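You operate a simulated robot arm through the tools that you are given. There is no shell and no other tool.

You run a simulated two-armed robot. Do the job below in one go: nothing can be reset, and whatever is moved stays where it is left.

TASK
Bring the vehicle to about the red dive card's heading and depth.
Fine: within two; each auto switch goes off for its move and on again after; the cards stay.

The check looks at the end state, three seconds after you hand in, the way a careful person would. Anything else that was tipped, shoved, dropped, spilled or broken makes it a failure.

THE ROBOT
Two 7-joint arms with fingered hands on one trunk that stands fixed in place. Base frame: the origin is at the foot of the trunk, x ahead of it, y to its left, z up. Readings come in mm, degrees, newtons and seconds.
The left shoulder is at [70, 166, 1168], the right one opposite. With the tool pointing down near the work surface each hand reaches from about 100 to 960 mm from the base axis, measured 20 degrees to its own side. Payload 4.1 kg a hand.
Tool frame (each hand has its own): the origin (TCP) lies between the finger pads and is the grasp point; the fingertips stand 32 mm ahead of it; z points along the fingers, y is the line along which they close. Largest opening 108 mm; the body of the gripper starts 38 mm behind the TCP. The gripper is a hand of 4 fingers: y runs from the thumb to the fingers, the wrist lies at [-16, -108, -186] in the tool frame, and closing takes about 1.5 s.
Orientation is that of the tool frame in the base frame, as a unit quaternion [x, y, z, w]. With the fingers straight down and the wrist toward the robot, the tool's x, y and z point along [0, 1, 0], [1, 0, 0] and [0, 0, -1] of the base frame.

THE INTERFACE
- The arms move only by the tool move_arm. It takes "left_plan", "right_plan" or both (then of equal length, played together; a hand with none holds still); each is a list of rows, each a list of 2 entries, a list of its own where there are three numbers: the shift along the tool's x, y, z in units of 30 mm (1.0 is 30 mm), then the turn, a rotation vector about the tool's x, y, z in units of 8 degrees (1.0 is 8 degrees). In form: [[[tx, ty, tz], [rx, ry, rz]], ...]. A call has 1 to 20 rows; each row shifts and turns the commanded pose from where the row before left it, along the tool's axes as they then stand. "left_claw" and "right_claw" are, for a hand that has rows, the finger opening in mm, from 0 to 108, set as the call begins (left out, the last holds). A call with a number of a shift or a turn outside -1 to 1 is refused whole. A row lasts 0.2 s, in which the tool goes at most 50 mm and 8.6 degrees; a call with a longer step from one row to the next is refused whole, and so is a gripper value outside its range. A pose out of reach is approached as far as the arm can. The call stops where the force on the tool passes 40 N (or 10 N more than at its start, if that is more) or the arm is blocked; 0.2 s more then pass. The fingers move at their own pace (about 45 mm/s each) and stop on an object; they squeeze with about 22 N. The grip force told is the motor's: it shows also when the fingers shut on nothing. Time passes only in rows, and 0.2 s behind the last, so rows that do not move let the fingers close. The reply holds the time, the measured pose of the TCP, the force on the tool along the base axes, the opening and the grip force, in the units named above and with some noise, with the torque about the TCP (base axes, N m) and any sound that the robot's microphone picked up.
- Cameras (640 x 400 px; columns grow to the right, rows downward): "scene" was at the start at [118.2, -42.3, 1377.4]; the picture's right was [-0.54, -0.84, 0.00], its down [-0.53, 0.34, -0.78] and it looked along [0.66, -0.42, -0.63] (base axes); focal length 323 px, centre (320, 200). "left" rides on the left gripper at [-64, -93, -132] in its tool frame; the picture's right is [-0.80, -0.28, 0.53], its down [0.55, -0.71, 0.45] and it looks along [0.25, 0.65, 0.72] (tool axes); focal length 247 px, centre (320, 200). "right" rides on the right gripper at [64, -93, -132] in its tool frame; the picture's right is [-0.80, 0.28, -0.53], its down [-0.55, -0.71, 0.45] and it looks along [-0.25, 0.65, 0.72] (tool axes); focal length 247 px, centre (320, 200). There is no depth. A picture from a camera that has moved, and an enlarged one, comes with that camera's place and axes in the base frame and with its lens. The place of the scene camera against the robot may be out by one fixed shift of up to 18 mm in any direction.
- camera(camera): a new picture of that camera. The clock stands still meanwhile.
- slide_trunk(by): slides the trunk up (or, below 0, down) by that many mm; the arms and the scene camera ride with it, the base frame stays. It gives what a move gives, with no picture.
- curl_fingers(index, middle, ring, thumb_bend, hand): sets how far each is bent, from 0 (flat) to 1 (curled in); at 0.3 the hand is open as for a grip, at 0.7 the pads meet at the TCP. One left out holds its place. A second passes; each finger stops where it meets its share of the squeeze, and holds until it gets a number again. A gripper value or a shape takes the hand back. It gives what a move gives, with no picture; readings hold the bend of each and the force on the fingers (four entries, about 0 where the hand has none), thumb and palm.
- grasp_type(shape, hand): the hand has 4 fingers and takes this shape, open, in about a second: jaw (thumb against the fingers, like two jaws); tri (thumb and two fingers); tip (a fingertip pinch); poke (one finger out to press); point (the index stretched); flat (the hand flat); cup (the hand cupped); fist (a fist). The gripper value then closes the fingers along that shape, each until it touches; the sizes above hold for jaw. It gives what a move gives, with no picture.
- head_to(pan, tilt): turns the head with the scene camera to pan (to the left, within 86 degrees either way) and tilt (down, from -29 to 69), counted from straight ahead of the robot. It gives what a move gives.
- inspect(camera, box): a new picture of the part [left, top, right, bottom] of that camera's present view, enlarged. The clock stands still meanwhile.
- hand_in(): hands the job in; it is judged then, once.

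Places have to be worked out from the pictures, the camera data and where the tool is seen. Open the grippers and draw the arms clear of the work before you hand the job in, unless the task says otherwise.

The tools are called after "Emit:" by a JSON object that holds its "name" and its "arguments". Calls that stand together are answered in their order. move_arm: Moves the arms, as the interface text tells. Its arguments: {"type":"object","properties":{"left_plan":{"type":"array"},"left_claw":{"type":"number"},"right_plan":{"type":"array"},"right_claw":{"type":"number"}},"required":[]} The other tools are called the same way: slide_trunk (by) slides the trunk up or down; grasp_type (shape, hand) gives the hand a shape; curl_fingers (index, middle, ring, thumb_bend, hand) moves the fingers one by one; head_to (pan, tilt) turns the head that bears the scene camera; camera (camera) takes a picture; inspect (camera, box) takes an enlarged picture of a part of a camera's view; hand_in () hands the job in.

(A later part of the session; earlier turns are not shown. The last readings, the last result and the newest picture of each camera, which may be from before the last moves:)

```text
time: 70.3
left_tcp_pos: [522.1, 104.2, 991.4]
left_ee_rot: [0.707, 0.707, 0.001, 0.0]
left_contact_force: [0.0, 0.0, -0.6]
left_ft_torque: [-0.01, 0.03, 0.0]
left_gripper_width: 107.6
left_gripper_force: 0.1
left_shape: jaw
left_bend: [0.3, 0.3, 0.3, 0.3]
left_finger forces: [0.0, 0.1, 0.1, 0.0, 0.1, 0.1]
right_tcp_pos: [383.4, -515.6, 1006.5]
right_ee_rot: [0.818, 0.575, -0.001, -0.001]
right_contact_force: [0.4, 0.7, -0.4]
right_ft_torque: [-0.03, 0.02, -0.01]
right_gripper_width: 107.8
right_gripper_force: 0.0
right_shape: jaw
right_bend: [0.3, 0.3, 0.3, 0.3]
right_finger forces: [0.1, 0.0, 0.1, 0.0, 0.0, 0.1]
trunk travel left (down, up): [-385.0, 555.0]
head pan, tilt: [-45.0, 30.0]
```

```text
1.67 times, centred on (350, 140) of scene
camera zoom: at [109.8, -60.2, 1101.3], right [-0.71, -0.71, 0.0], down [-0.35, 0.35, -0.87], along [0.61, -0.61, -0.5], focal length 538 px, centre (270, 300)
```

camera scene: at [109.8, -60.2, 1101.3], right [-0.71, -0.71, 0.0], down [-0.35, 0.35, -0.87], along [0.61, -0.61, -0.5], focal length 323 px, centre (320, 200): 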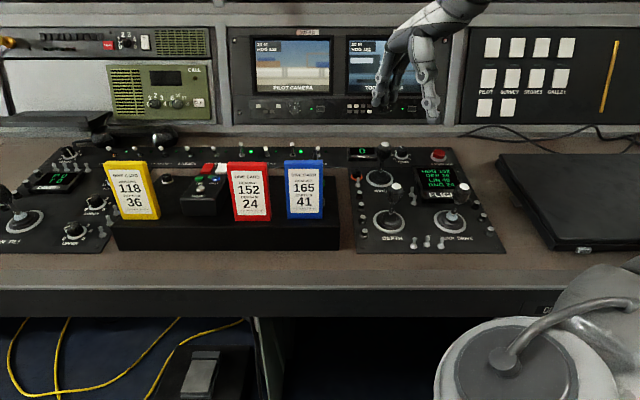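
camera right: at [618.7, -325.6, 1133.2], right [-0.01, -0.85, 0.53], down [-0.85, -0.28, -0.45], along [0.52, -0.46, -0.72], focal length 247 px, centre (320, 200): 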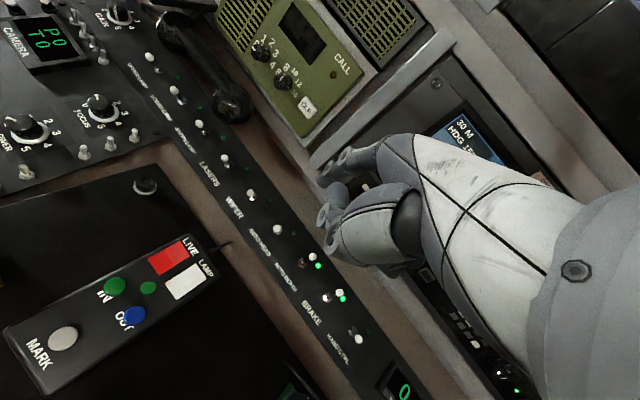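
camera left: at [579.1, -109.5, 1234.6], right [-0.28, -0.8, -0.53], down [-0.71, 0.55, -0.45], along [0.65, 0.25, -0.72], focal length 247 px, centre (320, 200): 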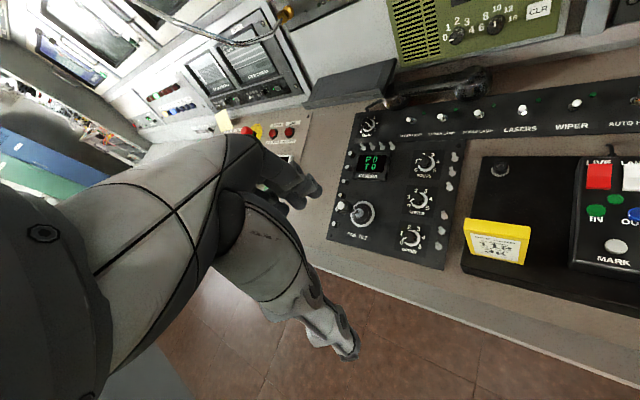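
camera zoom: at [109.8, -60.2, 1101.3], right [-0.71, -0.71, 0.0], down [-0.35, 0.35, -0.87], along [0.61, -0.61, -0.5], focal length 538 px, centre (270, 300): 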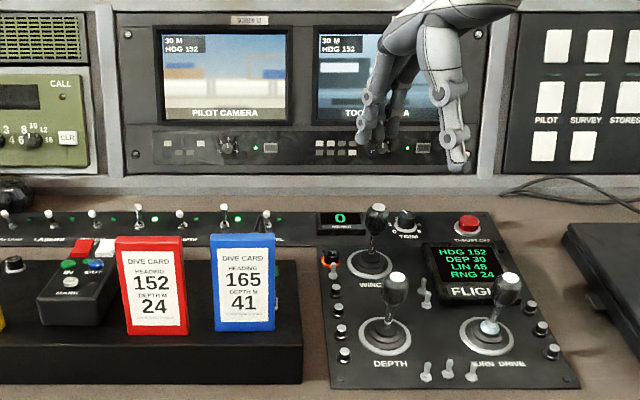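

AUTO DEPTH lamp is dark, AUTO HEAD and BRAKE are lit; HDG 152, DEP 30. I lower the open hand so the DEPTH knob comes between thumb and fingers, stopping first just above the knob.

Emit:
{"name": "move_arm", "arguments": {"right_plan": [[[0, 0, 1], [0, 0, 0]], [[0, 0, 1], [0, 0, 0]], [[0, 0, 1], [0, 0, 0]], [[0, 0, 0.9], [0, 0, 0]], [[0, 0, 0], [0, 0, 0]]]}}

Emit:
{"name": "inspect", "arguments": {"camera": "scene", "box": [340, 100, 500, 250]}}

Emit:
{"name": "inspect", "arguments": {"camera": "right", "box": [240, 120, 440, 360]}}

```text
time: 71.5
left_tcp_pos: [522.2, 104.3, 991.1]
left_ee_rot: [0.708, 0.706, 0.0, 0.0]
left_contact_force: [0.2, 0.0, 0.0]
left_ft_torque: [-0.04, -0.04, -0.04]
left_gripper_width: 107.8
left_gripper_force: 0.1
left_shape: jaw
left_bend: [0.3, 0.3, 0.3, 0.3]
left_finger forces: [0.0, 0.1, 0.0, 0.0, 0.1, 0.0]
right_tcp_pos: [385.6, -513.2, 892.3]
right_ee_rot: [0.819, 0.574, 0.0, 0.0]
right_contact_force: [-0.3, 0.0, -1.0]
right_ft_torque: [0.02, 0.01, 0.0]
right_gripper_width: 107.8
right_gripper_force: 0.0
right_shape: jaw
right_bend: [0.3, 0.3, 0.3, 0.3]
right_finger forces: [0.1, 0.0, 0.0, 0.0, 0.0, 0.0]
trunk travel left (down, up): [-385.0, 555.0]
head pan, tilt: [-45.0, 30.0]
```

```text
2.67 times, centred on (420, 175) of scene
camera zoom: at [109.7, -60.1, 1101.3], right [-0.71, -0.71, 0.0], down [-0.35, 0.35, -0.87], along [0.61, -0.61, -0.5], focal length 860 px, centre (53, 267)
```

zoom: 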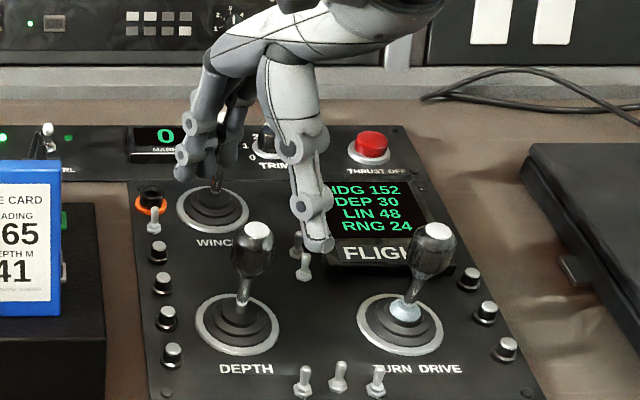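

```text
1.67 times, centred on (340, 240) of right
camera zoom: at [321.2, -421.8, 1022.3], right [-0.01, -0.85, 0.53], down [-0.85, -0.28, -0.45], along [0.53, -0.46, -0.72], focal length 412 px, centre (287, 133)
```

zoom: 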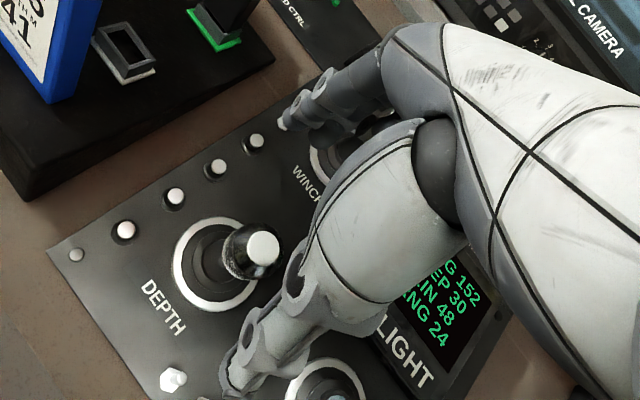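

The winch knob stands 27 mm beyond the open fingers, so I first lift a bit and turn the hand 25° more so thumb and fingers line up with the stick's fore–aft axis.

Emit:
{"name": "move_arm", "arguments": {"right_plan": [[[0, 0, -1], [0, 0, 0]], [[0, 0, -1], [0, 0, 0]], [[0, 0, 0], [0, 0, 0.9]], [[0, 0, 0], [0, 0, 0.9]], [[0, 0, 0], [0, 0, 0.9]], [[0, 0, 0], [0, 0, 0.4]], [[0, 0, 0], [0, 0, 0]]], "right_claw": 76}}

Emit:
{"name": "inspect", "arguments": {"camera": "scene", "box": [340, 80, 500, 250]}}

```text
time: 73.1
left_tcp_pos: [522.9, 104.6, 991.2]
left_ee_rot: [0.707, 0.707, 0.0, 0.001]
left_contact_force: [-0.3, -0.5, 0.3]
left_ft_torque: [0.03, -0.02, 0.01]
left_gripper_width: 107.7
left_gripper_force: 0.0
left_shape: jaw
left_bend: [0.3, 0.3, 0.3, 0.3]
left_finger forces: [0.0, 0.1, 0.0, 0.0, 0.0, 0.0]
right_tcp_pos: [383.5, -512.8, 949.3]
right_ee_rot: [0.923, 0.384, -0.001, 0.001]
right_contact_force: [0.6, -0.9, 0.7]
right_ft_torque: [0.01, -0.02, 0.01]
right_gripper_width: 76.4
right_gripper_force: 0.0
right_shape: jaw
right_bend: [0.27, 0.37, 0.35, 0.61]
right_finger forces: [0.0, 0.0, 0.0, 0.0, 0.1, 0.0]
trunk travel left (down, up): [-385.0, 555.0]
head pan, tilt: [-45.0, 30.0]
```

```text
2.35 times, centred on (420, 165) of scene
camera zoom: at [109.7, -60.2, 1101.3], right [-0.71, -0.71, 0.0], down [-0.35, 0.35, -0.87], along [0.61, -0.61, -0.5], focal length 759 px, centre (85, 282)
```

zoom: 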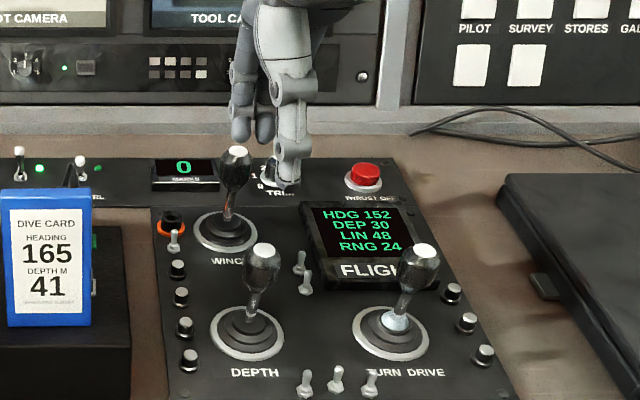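

The hand is now yawed 45° with thumb and fingers about 76 mm apart, straddling the DEPTH knob's column. I lower to just above the knob and check the alignment.

Emit:
{"name": "move_arm", "arguments": {"right_plan": [[[0, 0, 0.75], [0, 0, 0]], [[0, 0, 0.75], [0, 0, 0]], [[0, 0, 0.6], [0, 0, 0]], [[0, 0, 0], [0, 0, 0]]]}}

Emit:
{"name": "inspect", "arguments": {"camera": "scene", "box": [340, 100, 480, 230]}}

Emit:
{"name": "inspect", "arguments": {"camera": "right", "box": [240, 120, 440, 360]}}

```text
time: 74.1
left_tcp_pos: [521.7, 103.8, 991.3]
left_ee_rot: [0.707, 0.708, 0.0, 0.0]
left_contact_force: [-0.4, 0.2, -1.0]
left_ft_torque: [0.01, -0.03, 0.01]
left_gripper_width: 107.4
left_gripper_force: 0.0
left_shape: jaw
left_bend: [0.3, 0.3, 0.3, 0.3]
left_finger forces: [0.0, 0.0, 0.0, 0.0, 0.1, 0.0]
right_tcp_pos: [384.4, -515.1, 886.7]
right_ee_rot: [0.923, 0.385, -0.001, 0.0]
right_contact_force: [-0.5, 0.1, -0.3]
right_ft_torque: [0.01, 0.02, 0.01]
right_gripper_width: 76.3
right_gripper_force: 0.1
right_shape: jaw
right_bend: [0.27, 0.37, 0.35, 0.61]
right_finger forces: [0.1, 0.0, 0.0, 0.0, 0.0, 0.1]
trunk travel left (down, up): [-385.0, 555.0]
head pan, tilt: [-45.0, 30.0]
```

```text
3.08 times, centred on (410, 165) of scene
camera zoom: at [109.7, -60.1, 1101.4], right [-0.71, -0.71, 0.0], down [-0.35, 0.35, -0.87], along [0.61, -0.61, -0.5], focal length 993 px, centre (43, 308)
```

zoom: 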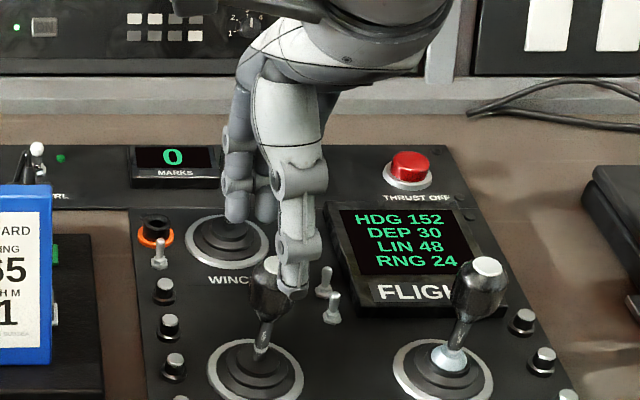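

```text
1.67 times, centred on (340, 240) of right
camera zoom: at [365.2, -403.1, 1017.1], right [-0.36, -0.77, 0.53], down [-0.89, 0.11, -0.45], along [0.29, -0.63, -0.72], focal length 412 px, centre (287, 133)
```

zoom: 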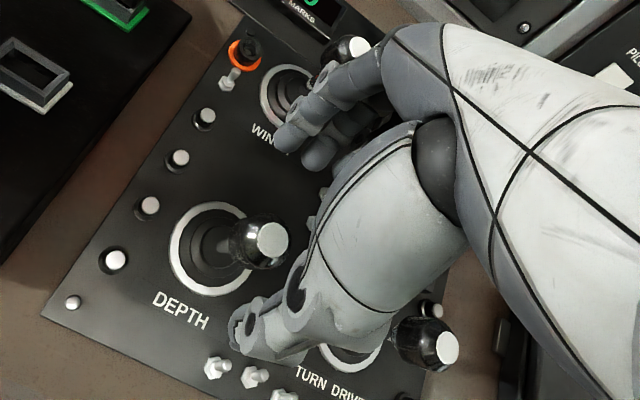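

Thumb and knob share the same row position (p≈99–100) with about 11 mm gap each side. I lower 38 mm so the knob stands between thumb and fingers.

Emit:
{"name": "move_arm", "arguments": {"right_plan": [[[0, 0, 0.42], [0, 0, 0]], [[0, 0, 0.42], [0, 0, 0]], [[0, 0, 0.42], [0, 0, 0]], [[0, 0, 0], [0, 0, 0]]]}}

Emit:
{"name": "inspect", "arguments": {"camera": "scene", "box": [340, 100, 480, 230]}}

Emit:
{"name": "inspect", "arguments": {"camera": "right", "box": [240, 120, 440, 360]}}

```text
time: 75.1
left_tcp_pos: [521.3, 103.7, 991.6]
left_ee_rot: [0.707, 0.707, 0.0, 0.0]
left_contact_force: [-0.8, 0.0, 0.4]
left_ft_torque: [0.01, -0.05, 0.02]
left_gripper_width: 107.8
left_gripper_force: 0.1
left_shape: jaw
left_bend: [0.3, 0.3, 0.3, 0.3]
left_finger forces: [0.1, 0.0, 0.0, 0.1, 0.0, 0.1]
right_tcp_pos: [383.2, -514.7, 850.2]
right_ee_rot: [0.923, 0.385, -0.001, 0.0]
right_contact_force: [-0.1, 0.0, 0.7]
right_ft_torque: [-0.02, -0.02, 0.01]
right_gripper_width: 76.5
right_gripper_force: 0.1
right_shape: jaw
right_bend: [0.27, 0.37, 0.35, 0.61]
right_finger forces: [0.0, 0.0, 0.0, 0.0, 0.0, 0.0]
trunk travel left (down, up): [-385.0, 555.0]
head pan, tilt: [-45.0, 30.0]
```

```text
3.08 times, centred on (410, 165) of scene
camera zoom: at [109.7, -60.2, 1101.3], right [-0.71, -0.71, 0.0], down [-0.35, 0.35, -0.87], along [0.61, -0.61, -0.5], focal length 993 px, centre (43, 308)
```

zoom: 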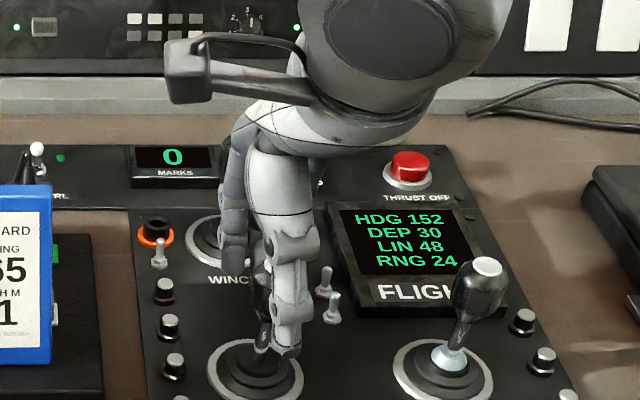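

```text
1.67 times, centred on (340, 240) of right
camera zoom: at [364.0, -402.7, 980.9], right [-0.36, -0.77, 0.53], down [-0.89, 0.11, -0.45], along [0.29, -0.63, -0.72], focal length 412 px, centre (287, 133)
```

zoom: 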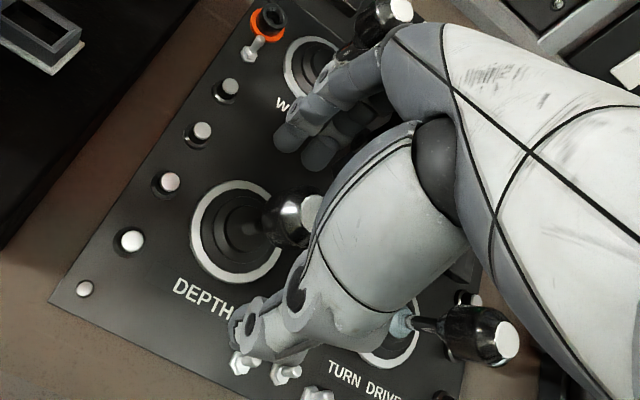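

The DEPTH knob stands freely between index/middle and thumb. I try pulling toward the operator first, 12 mm in two steps, and check force and depth.

Emit:
{"name": "move_arm", "arguments": {"right_plan": [[[0, -0.2, 0], [0, 0, 0]], [[0, -0.2, 0], [0, 0, 0]]]}}

Emit:
{"name": "inspect", "arguments": {"camera": "scene", "box": [340, 100, 480, 230]}}

```text
time: 75.7
left_tcp_pos: [520.9, 104.1, 992.3]
left_ee_rot: [0.707, 0.707, 0.0, -0.001]
left_contact_force: [-0.3, 0.8, 1.1]
left_ft_torque: [-0.02, 0.02, -0.04]
left_gripper_width: 107.8
left_gripper_force: 0.0
left_shape: jaw
left_bend: [0.3, 0.3, 0.3, 0.3]
left_finger forces: [0.0, 0.0, 0.0, 0.0, 0.0, 0.0]
right_tcp_pos: [376.0, -505.3, 849.4]
right_ee_rot: [0.923, 0.386, 0.0, 0.0]
right_contact_force: [-0.3, 1.1, -0.2]
right_ft_torque: [-0.04, -0.01, 0.04]
right_gripper_width: 76.6
right_gripper_force: 0.2
right_shape: jaw
right_bend: [0.27, 0.37, 0.35, 0.61]
right_finger forces: [0.0, 0.0, 0.0, 0.0, 0.0, 0.0]
trunk travel left (down, up): [-385.0, 555.0]
head pan, tilt: [-45.0, 30.0]
```

```text
3.08 times, centred on (410, 165) of scene
camera zoom: at [109.7, -60.1, 1101.3], right [-0.71, -0.71, 0.0], down [-0.35, 0.35, -0.87], along [0.61, -0.61, -0.5], focal length 993 px, centre (43, 308)
```

zoom: 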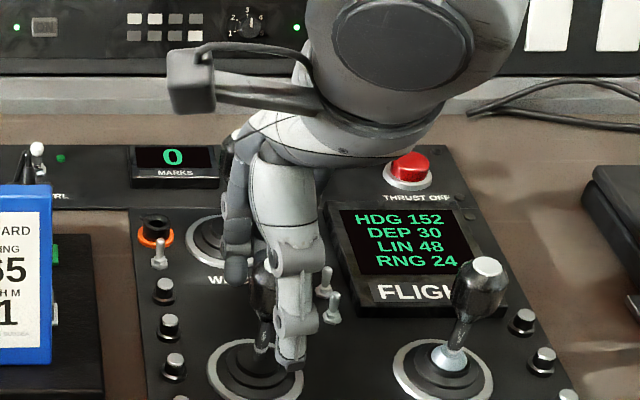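

No contact yet and depth 30. I continue 10 mm further toward the operator.

Emit:
{"name": "move_arm", "arguments": {"right_plan": [[[0, -0.17, 0], [0, 0, 0]], [[0, -0.17, 0], [0, 0, 0]]]}}

Emit:
{"name": "inspect", "arguments": {"camera": "scene", "box": [340, 100, 480, 230]}}

Emit:
{"name": "inspect", "arguments": {"camera": "right", "box": [240, 120, 440, 360]}}

```text
time: 76.3
left_tcp_pos: [521.8, 104.3, 992.5]
left_ee_rot: [0.707, 0.707, 0.0, 0.0]
left_contact_force: [-0.2, 0.6, 0.0]
left_ft_torque: [-0.02, -0.04, -0.05]
left_gripper_width: 107.6
left_gripper_force: 0.1
left_shape: jaw
left_bend: [0.3, 0.3, 0.3, 0.3]
left_finger forces: [0.0, 0.1, 0.1, 0.0, 0.0, 0.0]
right_tcp_pos: [368.7, -497.8, 850.6]
right_ee_rot: [0.923, 0.385, 0.0, -0.001]
right_contact_force: [0.5, -0.5, 0.4]
right_ft_torque: [-0.04, -0.02, 0.01]
right_gripper_width: 76.5
right_gripper_force: 0.1
right_shape: jaw
right_bend: [0.27, 0.37, 0.35, 0.61]
right_finger forces: [0.1, 0.1, 0.0, 0.0, 0.1, 0.1]
trunk travel left (down, up): [-385.0, 555.0]
head pan, tilt: [-45.0, 30.0]
```

```text
3.08 times, centred on (410, 165) of scene
camera zoom: at [109.7, -60.2, 1101.3], right [-0.71, -0.71, 0.0], down [-0.35, 0.35, -0.87], along [0.61, -0.61, -0.5], focal length 993 px, centre (43, 308)
```

zoom: 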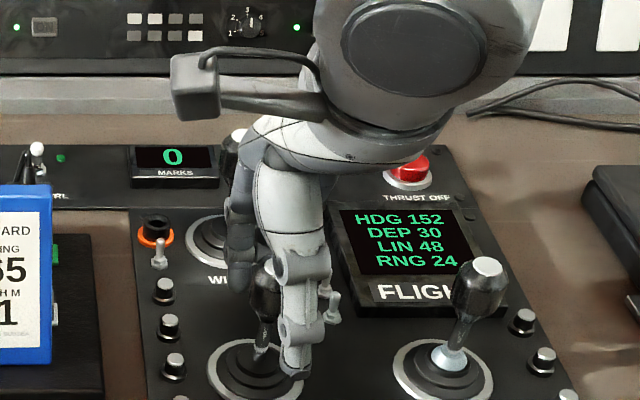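

```text
1.67 times, centred on (340, 240) of right
camera zoom: at [348.5, -387.8, 981.1], right [-0.36, -0.77, 0.53], down [-0.89, 0.11, -0.45], along [0.29, -0.63, -0.72], focal length 412 px, centre (287, 133)
```

zoom: 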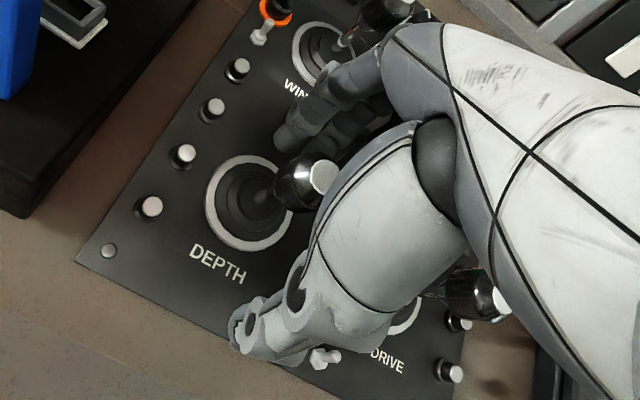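

The index and middle are nearly touching the knob's far side; I continue 10 mm.

Emit:
{"name": "move_arm", "arguments": {"right_plan": [[[0, -0.17, 0], [0, 0, 0]], [[0, -0.17, 0], [0, 0, 0]]]}}

Emit:
{"name": "inspect", "arguments": {"camera": "scene", "box": [340, 100, 480, 230]}}

```text
time: 76.9
left_tcp_pos: [521.4, 103.7, 992.6]
left_ee_rot: [0.707, 0.707, 0.0, 0.0]
left_contact_force: [-0.1, 1.0, 0.1]
left_ft_torque: [-0.02, 0.0, 0.03]
left_gripper_width: 107.9
left_gripper_force: 0.0
left_shape: jaw
left_bend: [0.3, 0.3, 0.3, 0.3]
left_finger forces: [0.0, 0.1, 0.1, 0.0, 0.0, 0.1]
right_tcp_pos: [360.6, -490.4, 847.7]
right_ee_rot: [0.923, 0.384, 0.0, 0.0]
right_contact_force: [0.7, -1.7, 0.1]
right_ft_torque: [-0.06, -0.01, -0.05]
right_gripper_width: 76.9
right_gripper_force: 0.1
right_shape: jaw
right_bend: [0.27, 0.37, 0.35, 0.61]
right_finger forces: [0.0, 1.1, 0.1, 0.0, 0.0, 0.0]
trunk travel left (down, up): [-385.0, 555.0]
head pan, tilt: [-45.0, 30.0]
```

```text
3.08 times, centred on (410, 165) of scene
camera zoom: at [109.7, -60.3, 1101.3], right [-0.71, -0.71, 0.0], down [-0.35, 0.35, -0.87], along [0.61, -0.61, -0.5], focal length 993 px, centre (43, 308)
```

zoom: 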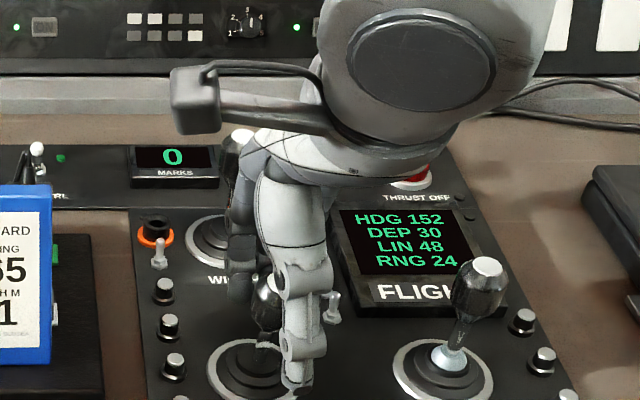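

Middle finger contacts the knob with 1.1 N. I pull 8 mm more and hold briefly to see which way depth goes.

Emit:
{"name": "move_arm", "arguments": {"right_plan": [[[0, -0.14, 0], [0, 0, 0]], [[0, -0.14, 0], [0, 0, 0]]]}}

Emit:
{"name": "inspect", "arguments": {"camera": "scene", "box": [340, 100, 480, 230]}}

```text
time: 77.5
left_tcp_pos: [521.6, 104.0, 991.8]
left_ee_rot: [0.707, 0.707, 0.001, -0.001]
left_contact_force: [-0.1, -0.7, -0.3]
left_ft_torque: [0.01, -0.03, -0.02]
left_gripper_width: 107.8
left_gripper_force: 0.1
left_shape: jaw
left_bend: [0.3, 0.3, 0.3, 0.3]
left_finger forces: [0.0, 0.1, 0.1, 0.0, 0.0, 0.0]
right_tcp_pos: [354.9, -485.5, 847.9]
right_ee_rot: [0.923, 0.385, 0.0, -0.001]
right_contact_force: [1.0, -2.0, -0.5]
right_ft_torque: [-0.06, -0.01, -0.03]
right_gripper_width: 77.8
right_gripper_force: 0.0
right_shape: jaw
right_bend: [0.27, 0.36, 0.35, 0.61]
right_finger forces: [0.0, 2.1, 0.0, 0.0, 0.0, 0.0]
trunk travel left (down, up): [-385.0, 555.0]
head pan, tilt: [-45.0, 30.0]
```

```text
3.08 times, centred on (410, 165) of scene
camera zoom: at [109.8, -60.4, 1101.3], right [-0.71, -0.71, 0.0], down [-0.35, 0.35, -0.87], along [0.61, -0.61, -0.5], focal length 993 px, centre (43, 308)
```

zoom: 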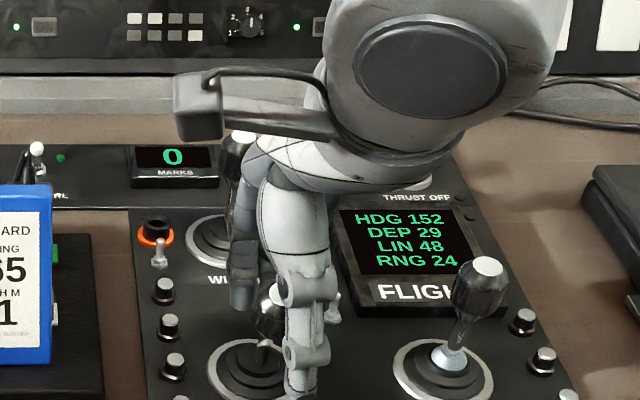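

DEP reads 29, so pulling raises the vehicle as needed. I hold this deflection for 1 s and read again.

Emit:
{"name": "move_arm", "arguments": {"right_plan": [[[0, 0, 0], [0, 0, 0]], [[0, 0, 0], [0, 0, 0]], [[0, 0, 0], [0, 0, 0]], [[0, 0, 0], [0, 0, 0]]]}}

Emit:
{"name": "inspect", "arguments": {"camera": "scene", "box": [340, 100, 480, 230]}}

```text
time: 78.5
left_tcp_pos: [522.6, 103.8, 991.0]
left_ee_rot: [0.707, 0.707, 0.001, 0.0]
left_contact_force: [0.2, 0.2, 0.1]
left_ft_torque: [0.06, 0.0, 0.01]
left_gripper_width: 107.8
left_gripper_force: 0.0
left_shape: jaw
left_bend: [0.3, 0.3, 0.3, 0.3]
left_finger forces: [0.0, 0.1, 0.0, 0.0, 0.1, 0.0]
right_tcp_pos: [356.0, -484.7, 849.1]
right_ee_rot: [0.923, 0.385, -0.001, -0.001]
right_contact_force: [0.2, -2.1, -0.2]
right_ft_torque: [-0.03, -0.01, 0.01]
right_gripper_width: 77.6
right_gripper_force: 0.0
right_shape: jaw
right_bend: [0.27, 0.36, 0.35, 0.61]
right_finger forces: [0.1, 1.9, 0.1, 0.0, 0.1, 0.0]
trunk travel left (down, up): [-385.0, 555.0]
head pan, tilt: [-45.0, 30.0]
```

```text
3.08 times, centred on (410, 165) of scene
camera zoom: at [109.9, -60.4, 1101.3], right [-0.71, -0.71, 0.0], down [-0.35, 0.35, -0.87], along [0.61, -0.61, -0.5], focal length 993 px, centre (43, 308)
```

zoom: 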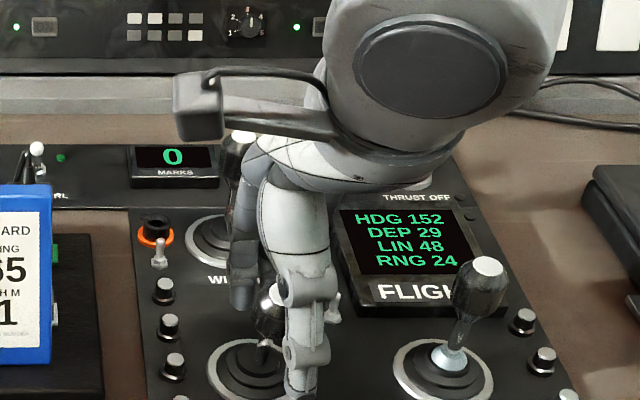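

Still 29, so the rate is under 1 m/s. I hold for another 2 s.

Emit:
{"name": "move_arm", "arguments": {"right_plan": [[[0, 0, 0], [0, 0, 0]], [[0, 0, 0], [0, 0, 0]], [[0, 0, 0], [0, 0, 0]], [[0, 0, 0], [0, 0, 0]], [[0, 0, 0], [0, 0, 0]], [[0, 0, 0], [0, 0, 0]], [[0, 0, 0], [0, 0, 0]], [[0, 0, 0], [0, 0, 0]], [[0, 0, 0], [0, 0, 0]]]}}

Emit:
{"name": "inspect", "arguments": {"camera": "scene", "box": [340, 100, 480, 230]}}

```text
time: 80.5
left_tcp_pos: [521.0, 104.9, 991.0]
left_ee_rot: [0.707, 0.707, 0.0, 0.001]
left_contact_force: [-0.8, 0.3, 0.1]
left_ft_torque: [-0.01, 0.02, -0.01]
left_gripper_width: 107.9
left_gripper_force: 0.1
left_shape: jaw
left_bend: [0.3, 0.3, 0.3, 0.3]
left_finger forces: [0.0, 0.1, 0.0, 0.1, 0.0, 0.0]
right_tcp_pos: [356.2, -484.6, 848.0]
right_ee_rot: [0.923, 0.385, 0.0, -0.001]
right_contact_force: [0.9, -1.7, -0.2]
right_ft_torque: [-0.04, -0.01, 0.0]
right_gripper_width: 77.7
right_gripper_force: 0.1
right_shape: jaw
right_bend: [0.27, 0.36, 0.35, 0.61]
right_finger forces: [0.0, 1.8, 0.1, 0.0, 0.1, 0.1]
trunk travel left (down, up): [-385.0, 555.0]
head pan, tilt: [-45.0, 30.0]
```

```text
3.08 times, centred on (410, 165) of scene
camera zoom: at [109.9, -60.4, 1101.3], right [-0.71, -0.71, 0.0], down [-0.35, 0.35, -0.87], along [0.61, -0.61, -0.5], focal length 993 px, centre (43, 308)
```

zoom: 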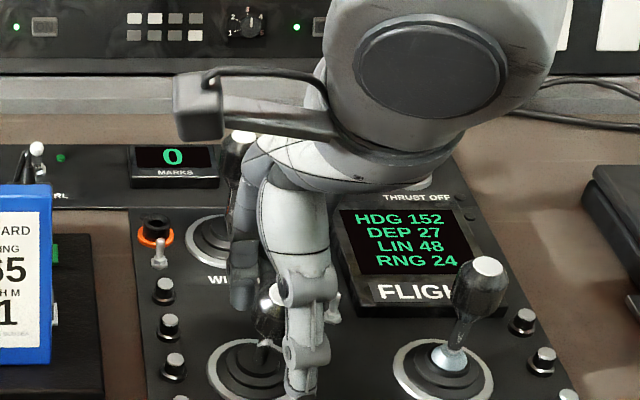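

DEP 27, so about 0.8 m/s. I hold for roughly 2.4 s more and read again.

Emit:
{"name": "move_arm", "arguments": {"right_plan": [[[0, 0, 0], [0, 0, 0]], [[0, 0, 0], [0, 0, 0]], [[0, 0, 0], [0, 0, 0]], [[0, 0, 0], [0, 0, 0]], [[0, 0, 0], [0, 0, 0]], [[0, 0, 0], [0, 0, 0]], [[0, 0, 0], [0, 0, 0]], [[0, 0, 0], [0, 0, 0]], [[0, 0, 0], [0, 0, 0]], [[0, 0, 0], [0, 0, 0]], [[0, 0, 0], [0, 0, 0]]]}}

Emit:
{"name": "inspect", "arguments": {"camera": "scene", "box": [340, 100, 480, 230]}}

```text
time: 82.9
left_tcp_pos: [522.3, 104.3, 992.1]
left_ee_rot: [0.707, 0.707, 0.0, 0.0]
left_contact_force: [-0.2, -0.4, -0.3]
left_ft_torque: [0.0, 0.0, 0.02]
left_gripper_width: 107.9
left_gripper_force: 0.0
left_shape: jaw
left_bend: [0.3, 0.3, 0.3, 0.3]
left_finger forces: [0.0, 0.1, 0.1, 0.0, 0.1, 0.1]
right_tcp_pos: [355.4, -484.6, 847.9]
right_ee_rot: [0.923, 0.384, -0.001, -0.001]
right_contact_force: [0.9, -2.6, 0.5]
right_ft_torque: [0.0, 0.01, -0.01]
right_gripper_width: 77.6
right_gripper_force: 0.0
right_shape: jaw
right_bend: [0.27, 0.36, 0.35, 0.61]
right_finger forces: [0.1, 1.9, 0.0, 0.0, 0.0, 0.0]
trunk travel left (down, up): [-385.0, 555.0]
head pan, tilt: [-45.0, 30.0]
```

```text
3.08 times, centred on (410, 165) of scene
camera zoom: at [109.9, -60.4, 1101.3], right [-0.71, -0.71, 0.0], down [-0.35, 0.35, -0.87], along [0.61, -0.61, -0.5], focal length 993 px, centre (43, 308)
```

zoom: 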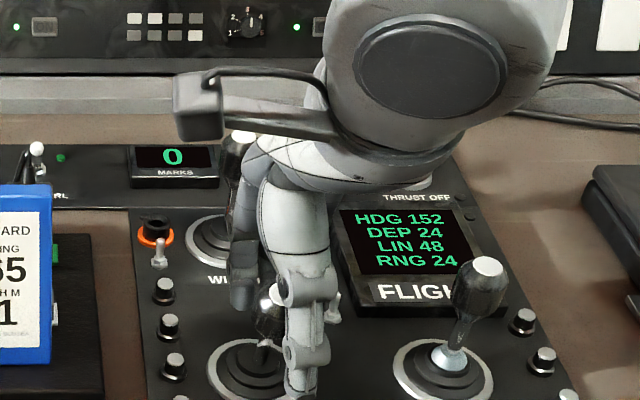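

DEP 24. I release at once by moving the hand back away from the operator 24 mm so the knob stands free between thumb and fingers.

Emit:
{"name": "move_arm", "arguments": {"right_plan": [[[0, 0.8, 0], [0, 0, 0]], [[0, 0, 0], [0, 0, 0]]]}}

Emit:
{"name": "inspect", "arguments": {"camera": "scene", "box": [340, 100, 480, 230]}}

```text
time: 83.5
left_tcp_pos: [521.3, 104.8, 992.2]
left_ee_rot: [0.707, 0.707, 0.0, 0.0]
left_contact_force: [-0.3, 0.7, 1.2]
left_ft_torque: [0.0, 0.02, 0.05]
left_gripper_width: 107.8
left_gripper_force: 0.1
left_shape: jaw
left_bend: [0.3, 0.3, 0.3, 0.3]
left_finger forces: [0.1, 0.0, 0.0, 0.0, 0.0, 0.1]
right_tcp_pos: [371.0, -500.4, 847.5]
right_ee_rot: [0.923, 0.385, -0.001, 0.0]
right_contact_force: [-0.5, 0.6, 0.5]
right_ft_torque: [-0.01, 0.01, 0.0]
right_gripper_width: 76.3
right_gripper_force: 0.0
right_shape: jaw
right_bend: [0.27, 0.37, 0.35, 0.61]
right_finger forces: [0.1, 0.0, 0.0, 0.1, 0.0, 0.0]
trunk travel left (down, up): [-385.0, 555.0]
head pan, tilt: [-45.0, 30.0]
```

```text
3.08 times, centred on (410, 165) of scene
camera zoom: at [109.3, -59.8, 1101.4], right [-0.71, -0.71, 0.0], down [-0.35, 0.35, -0.87], along [0.61, -0.61, -0.5], focal length 993 px, centre (43, 308)
```

zoom: 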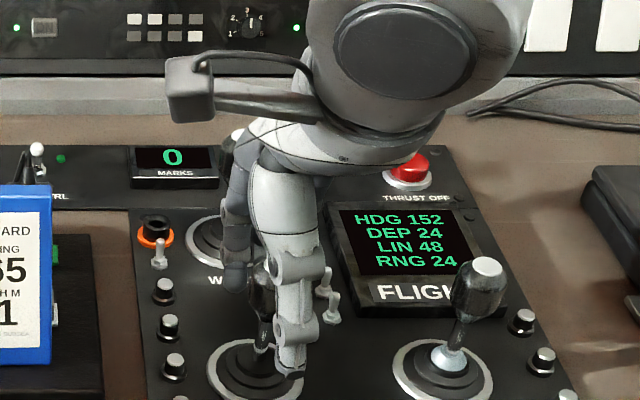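

DEP 24, HDG 152, both holding. I lift straight up off the stick, turn the hand back 25° and travel to the operator side of the AUTO DEPTH lever.

Emit:
{"name": "move_arm", "arguments": {"right_plan": [[[0, 0, -0.9], [0, 0, 0]], [[0, 0, -0.9], [0, 0, 0]], [[0, 0, -0.9], [0, 0, 0]], [[0, 0, -0.9], [0, 0, 0]], [[0, 0, -0.9], [0, 0, 0]], [[0, 0, -0.9], [0, 0, 0]], [[0, 0, 0], [0, 0, -0.9]], [[0, 0, 0], [0, 0, -0.9]], [[0, 0, 0], [0, 0, -0.9]], [[0, 0, 0], [0, 0, -0.4]], [[0.53, 0.984, 0], [0, 0, 0]], [[0.53, 0.984, 0], [0, 0, 0]], [[0.53, 0.984, 0], [0, 0, 0]], [[0.53, 0.984, 0], [0, 0, 0]], [[0.53, 0.984, 0], [0, 0, 0]], [[0.53, 0.984, 0], [0, 0, 0]], [[0.53, 0.984, 0], [0, 0, 0]], [[0.53, 0.984, 0], [0, 0, 0]], [[0, 0, 0], [0, 0, 0]]]}}

Emit:
{"name": "grasp_type", "arguments": {"hand": "right", "shape": "point"}}

Emit:
{"name": "inspect", "arguments": {"camera": "scene", "box": [200, 20, 500, 260]}}

Emit:
{"name": "inspect", "arguments": {"camera": "right", "box": [180, 80, 400, 340]}}

```text
time: 87.5
left_tcp_pos: [520.8, 104.7, 992.5]
left_ee_rot: [0.706, 0.708, 0.0, 0.0]
left_contact_force: [-0.3, 1.3, -0.7]
left_ft_torque: [-0.01, 0.0, 0.02]
left_gripper_width: 107.9
left_gripper_force: 0.1
left_shape: jaw
left_bend: [0.3, 0.3, 0.3, 0.3]
left_finger forces: [0.0, 0.0, 0.0, 0.1, 0.0, 0.0]
right_tcp_pos: [636.6, -463.3, 1011.8]
right_ee_rot: [0.819, 0.573, -0.001, -0.001]
right_contact_force: [0.2, -0.4, 0.6]
right_ft_torque: [-0.01, -0.04, 0.07]
right_gripper_width: 76.0
right_gripper_force: 0.0
right_shape: jaw
right_bend: [0.27, 0.37, 0.35, 0.61]
right_finger forces: [0.0, 0.0, 0.1, 0.0, 0.0, 0.1]
trunk travel left (down, up): [-385.0, 555.0]
head pan, tilt: [-45.0, 30.0]
```

```text
time: 88.4
left_tcp_pos: [521.8, 105.0, 992.2]
left_ee_rot: [0.707, 0.707, 0.0, -0.001]
left_contact_force: [0.3, 0.1, 0.2]
left_ft_torque: [0.03, 0.02, -0.01]
left_gripper_width: 107.7
left_gripper_force: 0.0
left_shape: jaw
left_bend: [0.3, 0.3, 0.3, 0.3]
left_finger forces: [0.0, 0.0, 0.0, 0.1, 0.1, 0.0]
right_tcp_pos: [637.4, -462.9, 1011.6]
right_ee_rot: [0.819, 0.574, 0.0, -0.001]
right_contact_force: [-0.2, -0.4, 0.7]
right_ft_torque: [-0.01, 0.03, 0.01]
right_gripper_width: 103.6
right_gripper_force: 0.0
right_shape: point
right_bend: [0.19, 1.0, 1.0, 0.98]
right_finger forces: [0.0, 0.0, 0.1, 0.1, 0.0, 0.0]
trunk travel left (down, up): [-385.0, 555.0]
head pan, tilt: [-45.0, 30.0]
```

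```text
1.67 times, centred on (350, 140) of scene
camera zoom: at [109.8, -60.2, 1101.3], right [-0.71, -0.71, 0.0], down [-0.35, 0.35, -0.87], along [0.61, -0.61, -0.5], focal length 538 px, centre (270, 300)
```

zoom: 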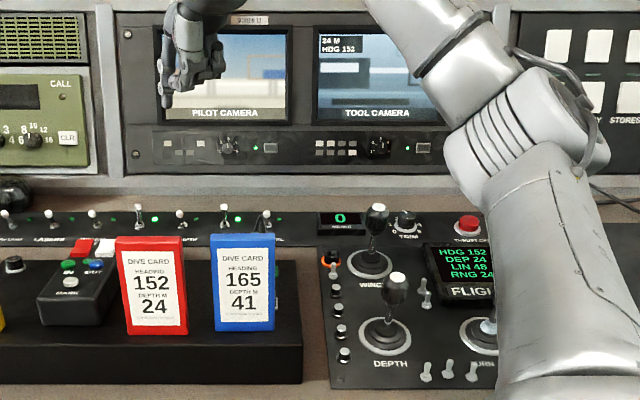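

```text
1.54 times, centred on (290, 210) of right
camera zoom: at [573.4, -371.2, 1142.0], right [-0.01, -0.85, 0.53], down [-0.85, -0.28, -0.45], along [0.52, -0.46, -0.72], focal length 380 px, centre (366, 185)
```

zoom: 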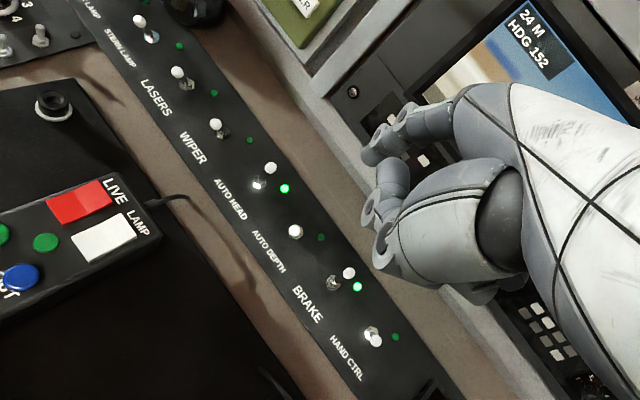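

Displays show 24 M, HDG 152; AUTO DEPTH lever is off and the finger hovers on its operator side. I lower to just above the lever.

Emit:
{"name": "move_arm", "arguments": {"right_plan": [[[0, 0, 1], [0, 0, 0]], [[0, 0, 1], [0, 0, 0]], [[0, 0, 1], [0, 0, 0]], [[0, 0, 1], [0, 0, 0]], [[0, 0, 0], [0, 0, 0]]]}}

Emit:
{"name": "inspect", "arguments": {"camera": "scene", "box": [200, 80, 340, 200]}}

Emit:
{"name": "inspect", "arguments": {"camera": "right", "box": [220, 110, 380, 270]}}

```text
time: 89.6
left_tcp_pos: [521.7, 105.7, 991.0]
left_ee_rot: [0.707, 0.707, 0.0, 0.001]
left_contact_force: [0.6, 0.1, -0.1]
left_ft_torque: [0.03, -0.03, 0.0]
left_gripper_width: 107.7
left_gripper_force: 0.0
left_shape: jaw
left_bend: [0.3, 0.3, 0.3, 0.3]
left_finger forces: [0.1, 0.0, 0.0, 0.1, 0.0, 0.1]
right_tcp_pos: [636.9, -461.8, 890.3]
right_ee_rot: [0.818, 0.575, -0.001, -0.001]
right_contact_force: [1.1, 0.1, 0.6]
right_ft_torque: [-0.01, 0.03, 0.01]
right_gripper_width: 103.9
right_gripper_force: 0.1
right_shape: point
right_bend: [0.19, 1.0, 1.0, 0.98]
right_finger forces: [0.1, 0.0, 0.1, 0.0, 0.0, 0.1]
trunk travel left (down, up): [-385.0, 555.0]
head pan, tilt: [-45.0, 30.0]
```

```text
3.33 times, centred on (270, 140) of scene
camera zoom: at [109.7, -60.0, 1101.4], right [-0.71, -0.71, 0.0], down [-0.35, 0.35, -0.87], along [0.61, -0.61, -0.5], focal length 1076 px, centre (487, 400)
```

zoom: 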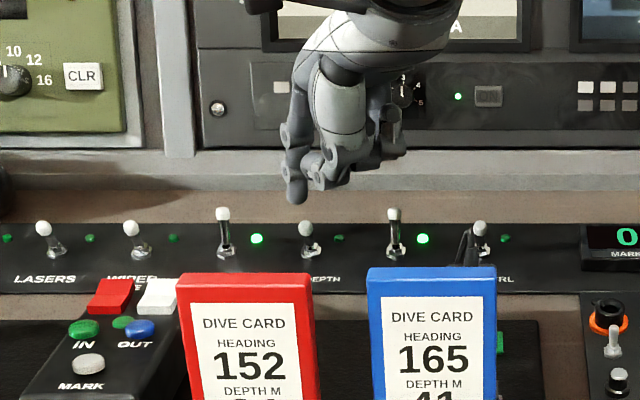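

```text
2.50 times, centred on (300, 190) of right
camera zoom: at [572.4, -369.8, 1020.5], right [-0.01, -0.85, 0.53], down [-0.85, -0.28, -0.45], along [0.52, -0.46, -0.72], focal length 617 px, centre (370, 225)
```

zoom: 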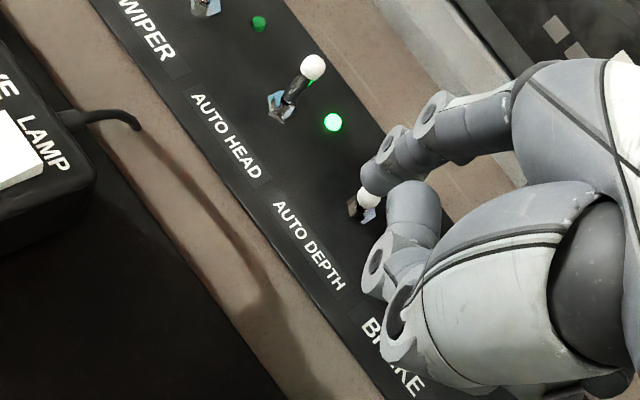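

Alignment matches the earlier AUTO HEAD case. I lower 48 mm in front of the lever.

Emit:
{"name": "move_arm", "arguments": {"right_plan": [[[0, 0, 0.4], [0, 0, 0]], [[0, 0, 0.4], [0, 0, 0]], [[0, 0, 0.4], [0, 0, 0]], [[0, 0, 0.38], [0, 0, 0]], [[0, 0, 0], [0, 0, 0]]]}}

Emit:
{"name": "inspect", "arguments": {"camera": "right", "box": [220, 110, 380, 270]}}

```text
time: 90.8
left_tcp_pos: [523.7, 104.1, 992.1]
left_ee_rot: [0.708, 0.707, 0.0, 0.0]
left_contact_force: [-0.1, -0.9, -0.1]
left_ft_torque: [0.0, 0.03, -0.03]
left_gripper_width: 107.9
left_gripper_force: 0.0
left_shape: jaw
left_bend: [0.3, 0.3, 0.3, 0.3]
left_finger forces: [0.0, 0.1, 0.0, 0.1, 0.2, 0.0]
right_tcp_pos: [637.4, -464.6, 842.8]
right_ee_rot: [0.819, 0.574, 0.0, -0.001]
right_contact_force: [-0.1, 0.8, -0.3]
right_ft_torque: [0.02, -0.02, 0.0]
right_gripper_width: 103.5
right_gripper_force: 0.1
right_shape: point
right_bend: [0.19, 1.0, 1.0, 0.98]
right_finger forces: [0.0, 0.1, 0.0, 0.1, 0.1, 0.0]
trunk travel left (down, up): [-385.0, 555.0]
head pan, tilt: [-45.0, 30.0]
```

```text
2.50 times, centred on (300, 190) of right
camera zoom: at [574.3, -371.9, 973.8], right [-0.01, -0.85, 0.53], down [-0.85, -0.28, -0.45], along [0.53, -0.46, -0.72], focal length 617 px, centre (370, 225)
```

zoom: 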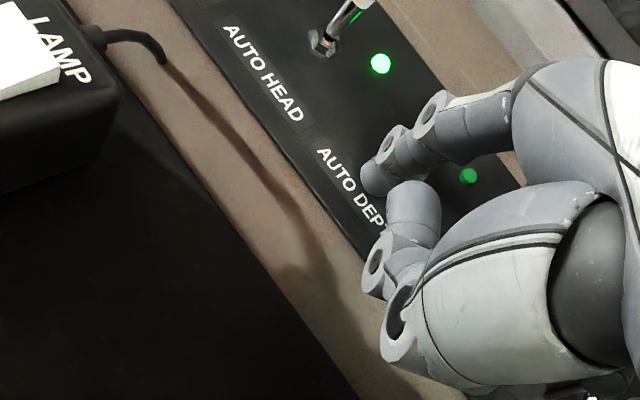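

The finger is in front of the AUTO DEPTH lever with no contact. I push 24 mm away from the operator to switch it on.

Emit:
{"name": "move_arm", "arguments": {"right_plan": [[[-0.085, 0.181, 0], [0, 0, 0]], [[-0.085, 0.181, 0], [0, 0, 0]], [[-0.085, 0.181, 0], [0, 0, 0]], [[-0.085, 0.181, 0], [0, 0, 0]], [[0, 0, 0], [0, 0, 0]]]}}

Emit:
{"name": "inspect", "arguments": {"camera": "right", "box": [220, 110, 380, 270]}}

Emit:
{"name": "inspect", "arguments": {"camera": "scene", "box": [200, 80, 340, 200]}}

```text
time: 92.0
left_tcp_pos: [522.4, 103.6, 990.5]
left_ee_rot: [0.707, 0.708, 0.0, -0.001]
left_contact_force: [0.0, -0.2, 0.5]
left_ft_torque: [-0.01, -0.04, -0.03]
left_gripper_width: 107.7
left_gripper_force: 0.1
left_shape: jaw
left_bend: [0.3, 0.3, 0.3, 0.3]
left_finger forces: [0.0, 0.0, 0.0, 0.0, 0.1, 0.0]
right_tcp_pos: [653.8, -481.6, 842.7]
right_ee_rot: [0.819, 0.574, 0.0, -0.001]
right_contact_force: [0.3, 0.1, 0.5]
right_ft_torque: [0.0, 0.0, 0.02]
right_gripper_width: 103.5
right_gripper_force: 0.0
right_shape: point
right_bend: [0.19, 1.0, 1.0, 0.98]
right_finger forces: [0.0, 0.0, 0.1, 0.0, 0.0, 0.0]
trunk travel left (down, up): [-385.0, 555.0]
head pan, tilt: [-45.0, 30.0]
```

```text
2.50 times, centred on (300, 190) of right
camera zoom: at [590.2, -388.1, 973.6], right [-0.01, -0.85, 0.53], down [-0.85, -0.28, -0.45], along [0.53, -0.46, -0.72], focal length 617 px, centre (370, 225)
```

zoom: 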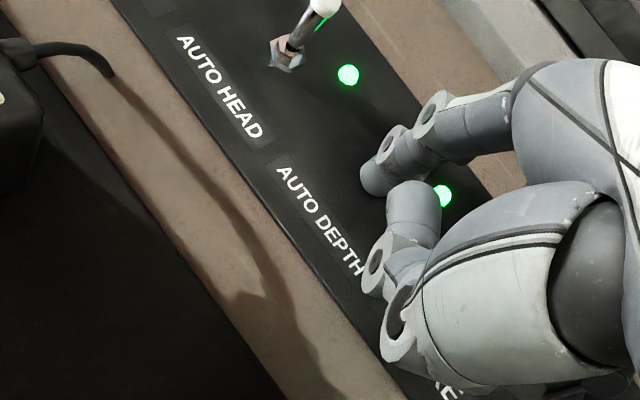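

```text
3.33 times, centred on (270, 140) of scene
camera zoom: at [109.6, -60.1, 1101.4], right [-0.71, -0.71, 0.0], down [-0.35, 0.35, -0.87], along [0.61, -0.61, -0.5], focal length 1076 px, centre (487, 400)
```

zoom: 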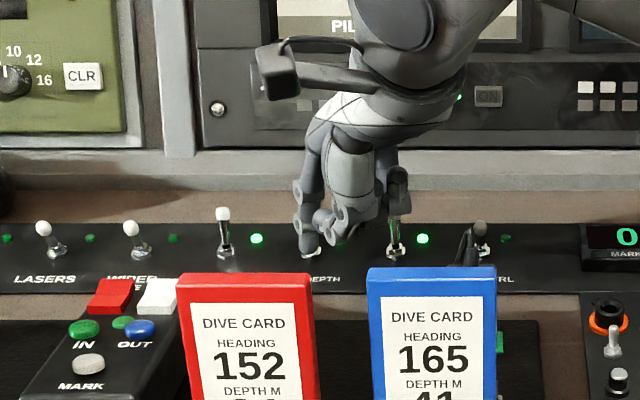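

AUTO DEPTH's lamp is lit. I back off, lift well clear, and draw the hand back from over the console.

Emit:
{"name": "move_arm", "arguments": {"right_plan": [[[0.085, -0.181, 0], [0, 0, 0]], [[0, 0, -0.9], [0, 0, 0]], [[0, 0, -0.9], [0, 0, 0]], [[0, 0, -0.9], [0, 0, 0]], [[0, 0, -0.9], [0, 0, 0]], [[0, 0, -0.9], [0, 0, 0]], [[0, 0, -0.9], [0, 0, 0]], [[-0.4, -0.95, -0.2], [0, 0, 0]], [[-0.4, -0.95, -0.2], [0, 0, 0]], [[-0.4, -0.95, -0.2], [0, 0, 0]], [[-0.4, -0.95, -0.2], [0, 0, 0]], [[-0.4, -0.95, -0.2], [0, 0, 0]], [[-0.4, -0.95, -0.2], [0, 0, 0]], [[-0.4, -0.95, -0.2], [0, 0, 0]], [[-0.4, -0.95, -0.2], [0, 0, 0]], [[-0.4, -0.95, -0.2], [0, 0, 0]], [[0, 0, 0], [0, 0, 0]]]}}

Emit:
{"name": "grasp_type", "arguments": {"hand": "right", "shape": "jaw"}}

Emit:
{"name": "slide_trunk", "arguments": {"by": 200}}

Emit:
{"name": "camera", "arguments": {"camera": "scene"}}

Emit:
{"name": "camera", "arguments": {"camera": "right"}}

```text
time: 95.6
left_tcp_pos: [522.7, 104.7, 991.8]
left_ee_rot: [0.707, 0.707, -0.001, -0.001]
left_contact_force: [-0.3, 0.1, 0.2]
left_ft_torque: [0.0, -0.01, -0.03]
left_gripper_width: 107.7
left_gripper_force: 0.0
left_shape: jaw
left_bend: [0.3, 0.3, 0.3, 0.3]
left_finger forces: [0.0, 0.1, 0.0, 0.0, 0.0, 0.0]
right_tcp_pos: [372.5, -490.5, 1061.5]
right_ee_rot: [0.819, 0.574, 0.0, -0.001]
right_contact_force: [0.0, -0.1, 0.7]
right_ft_torque: [-0.01, 0.02, -0.01]
right_gripper_width: 103.5
right_gripper_force: 0.1
right_shape: point
right_bend: [0.19, 1.0, 1.0, 0.98]
right_finger forces: [0.0, 0.0, 0.0, 0.0, 0.0, 0.0]
trunk travel left (down, up): [-385.0, 555.0]
head pan, tilt: [-45.0, 30.0]
```

```text
time: 96.5
left_tcp_pos: [522.5, 104.9, 991.6]
left_ee_rot: [0.707, 0.707, 0.0, -0.001]
left_contact_force: [-0.2, -0.8, 0.0]
left_ft_torque: [-0.03, 0.0, -0.03]
left_gripper_width: 107.8
left_gripper_force: 0.1
left_shape: jaw
left_bend: [0.3, 0.3, 0.3, 0.3]
left_finger forces: [0.0, 0.0, 0.1, 0.0, 0.1, 0.0]
right_tcp_pos: [372.3, -489.7, 1062.1]
right_ee_rot: [0.819, 0.574, 0.0, -0.001]
right_contact_force: [0.5, 0.8, -0.2]
right_ft_torque: [-0.01, 0.02, -0.01]
right_gripper_width: 107.5
right_gripper_force: 0.0
right_shape: jaw
right_bend: [0.3, 0.3, 0.3, 0.3]
right_finger forces: [0.0, 0.1, 0.0, 0.0, 0.0, 0.1]
trunk travel left (down, up): [-385.0, 555.0]
head pan, tilt: [-45.0, 30.0]
```

```text
time: 98.6
left_tcp_pos: [522.1, 102.8, 1192.2]
left_ee_rot: [0.707, 0.707, 0.001, 0.0]
left_contact_force: [0.4, 0.5, 0.2]
left_ft_torque: [-0.02, -0.01, -0.03]
left_gripper_width: 107.6
left_gripper_force: 0.0
left_shape: jaw
left_bend: [0.3, 0.3, 0.3, 0.3]
left_finger forces: [0.1, 0.1, 0.1, 0.1, 0.1, 0.0]
right_tcp_pos: [372.1, -489.0, 1261.5]
right_ee_rot: [0.819, 0.574, 0.0, -0.001]
right_contact_force: [-0.1, -0.3, 0.0]
right_ft_torque: [-0.01, -0.03, 0.0]
right_gripper_width: 107.7
right_gripper_force: 0.1
right_shape: jaw
right_bend: [0.3, 0.3, 0.3, 0.3]
right_finger forces: [0.1, 0.0, 0.0, 0.0, 0.1, 0.0]
trunk travel left (down, up): [-585.0, 355.0]
head pan, tilt: [-45.0, 30.0]
```

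```text
taken
camera scene: at [109.9, -60.3, 1301.3], right [-0.71, -0.71, 0.0], down [-0.35, 0.35, -0.87], along [0.61, -0.61, -0.5], focal length 323 px, centre (320, 200)
```

scene: 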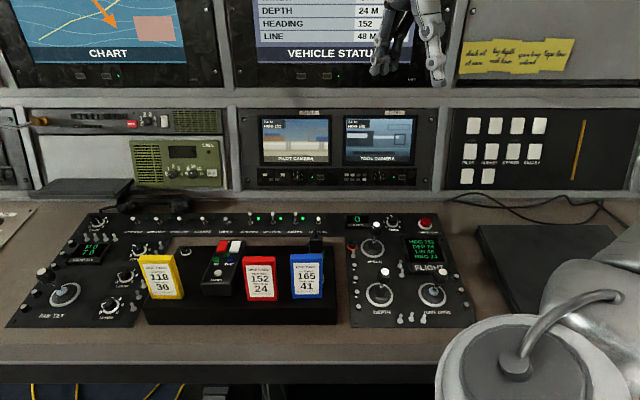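

```text
taken
camera right: at [308.8, -397.4, 1392.2], right [-0.01, -0.85, 0.53], down [-0.85, -0.28, -0.45], along [0.52, -0.46, -0.72], focal length 247 px, centre (320, 200)
```

right: 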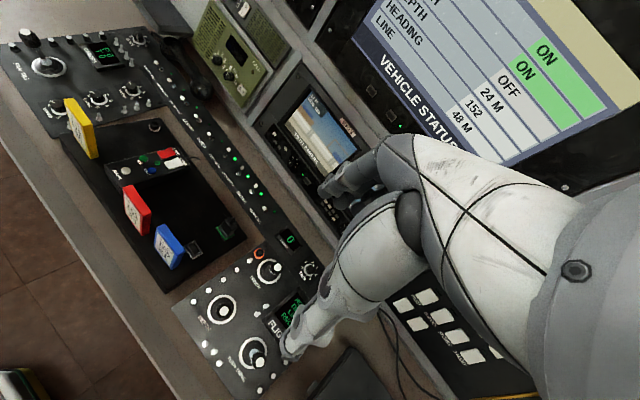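

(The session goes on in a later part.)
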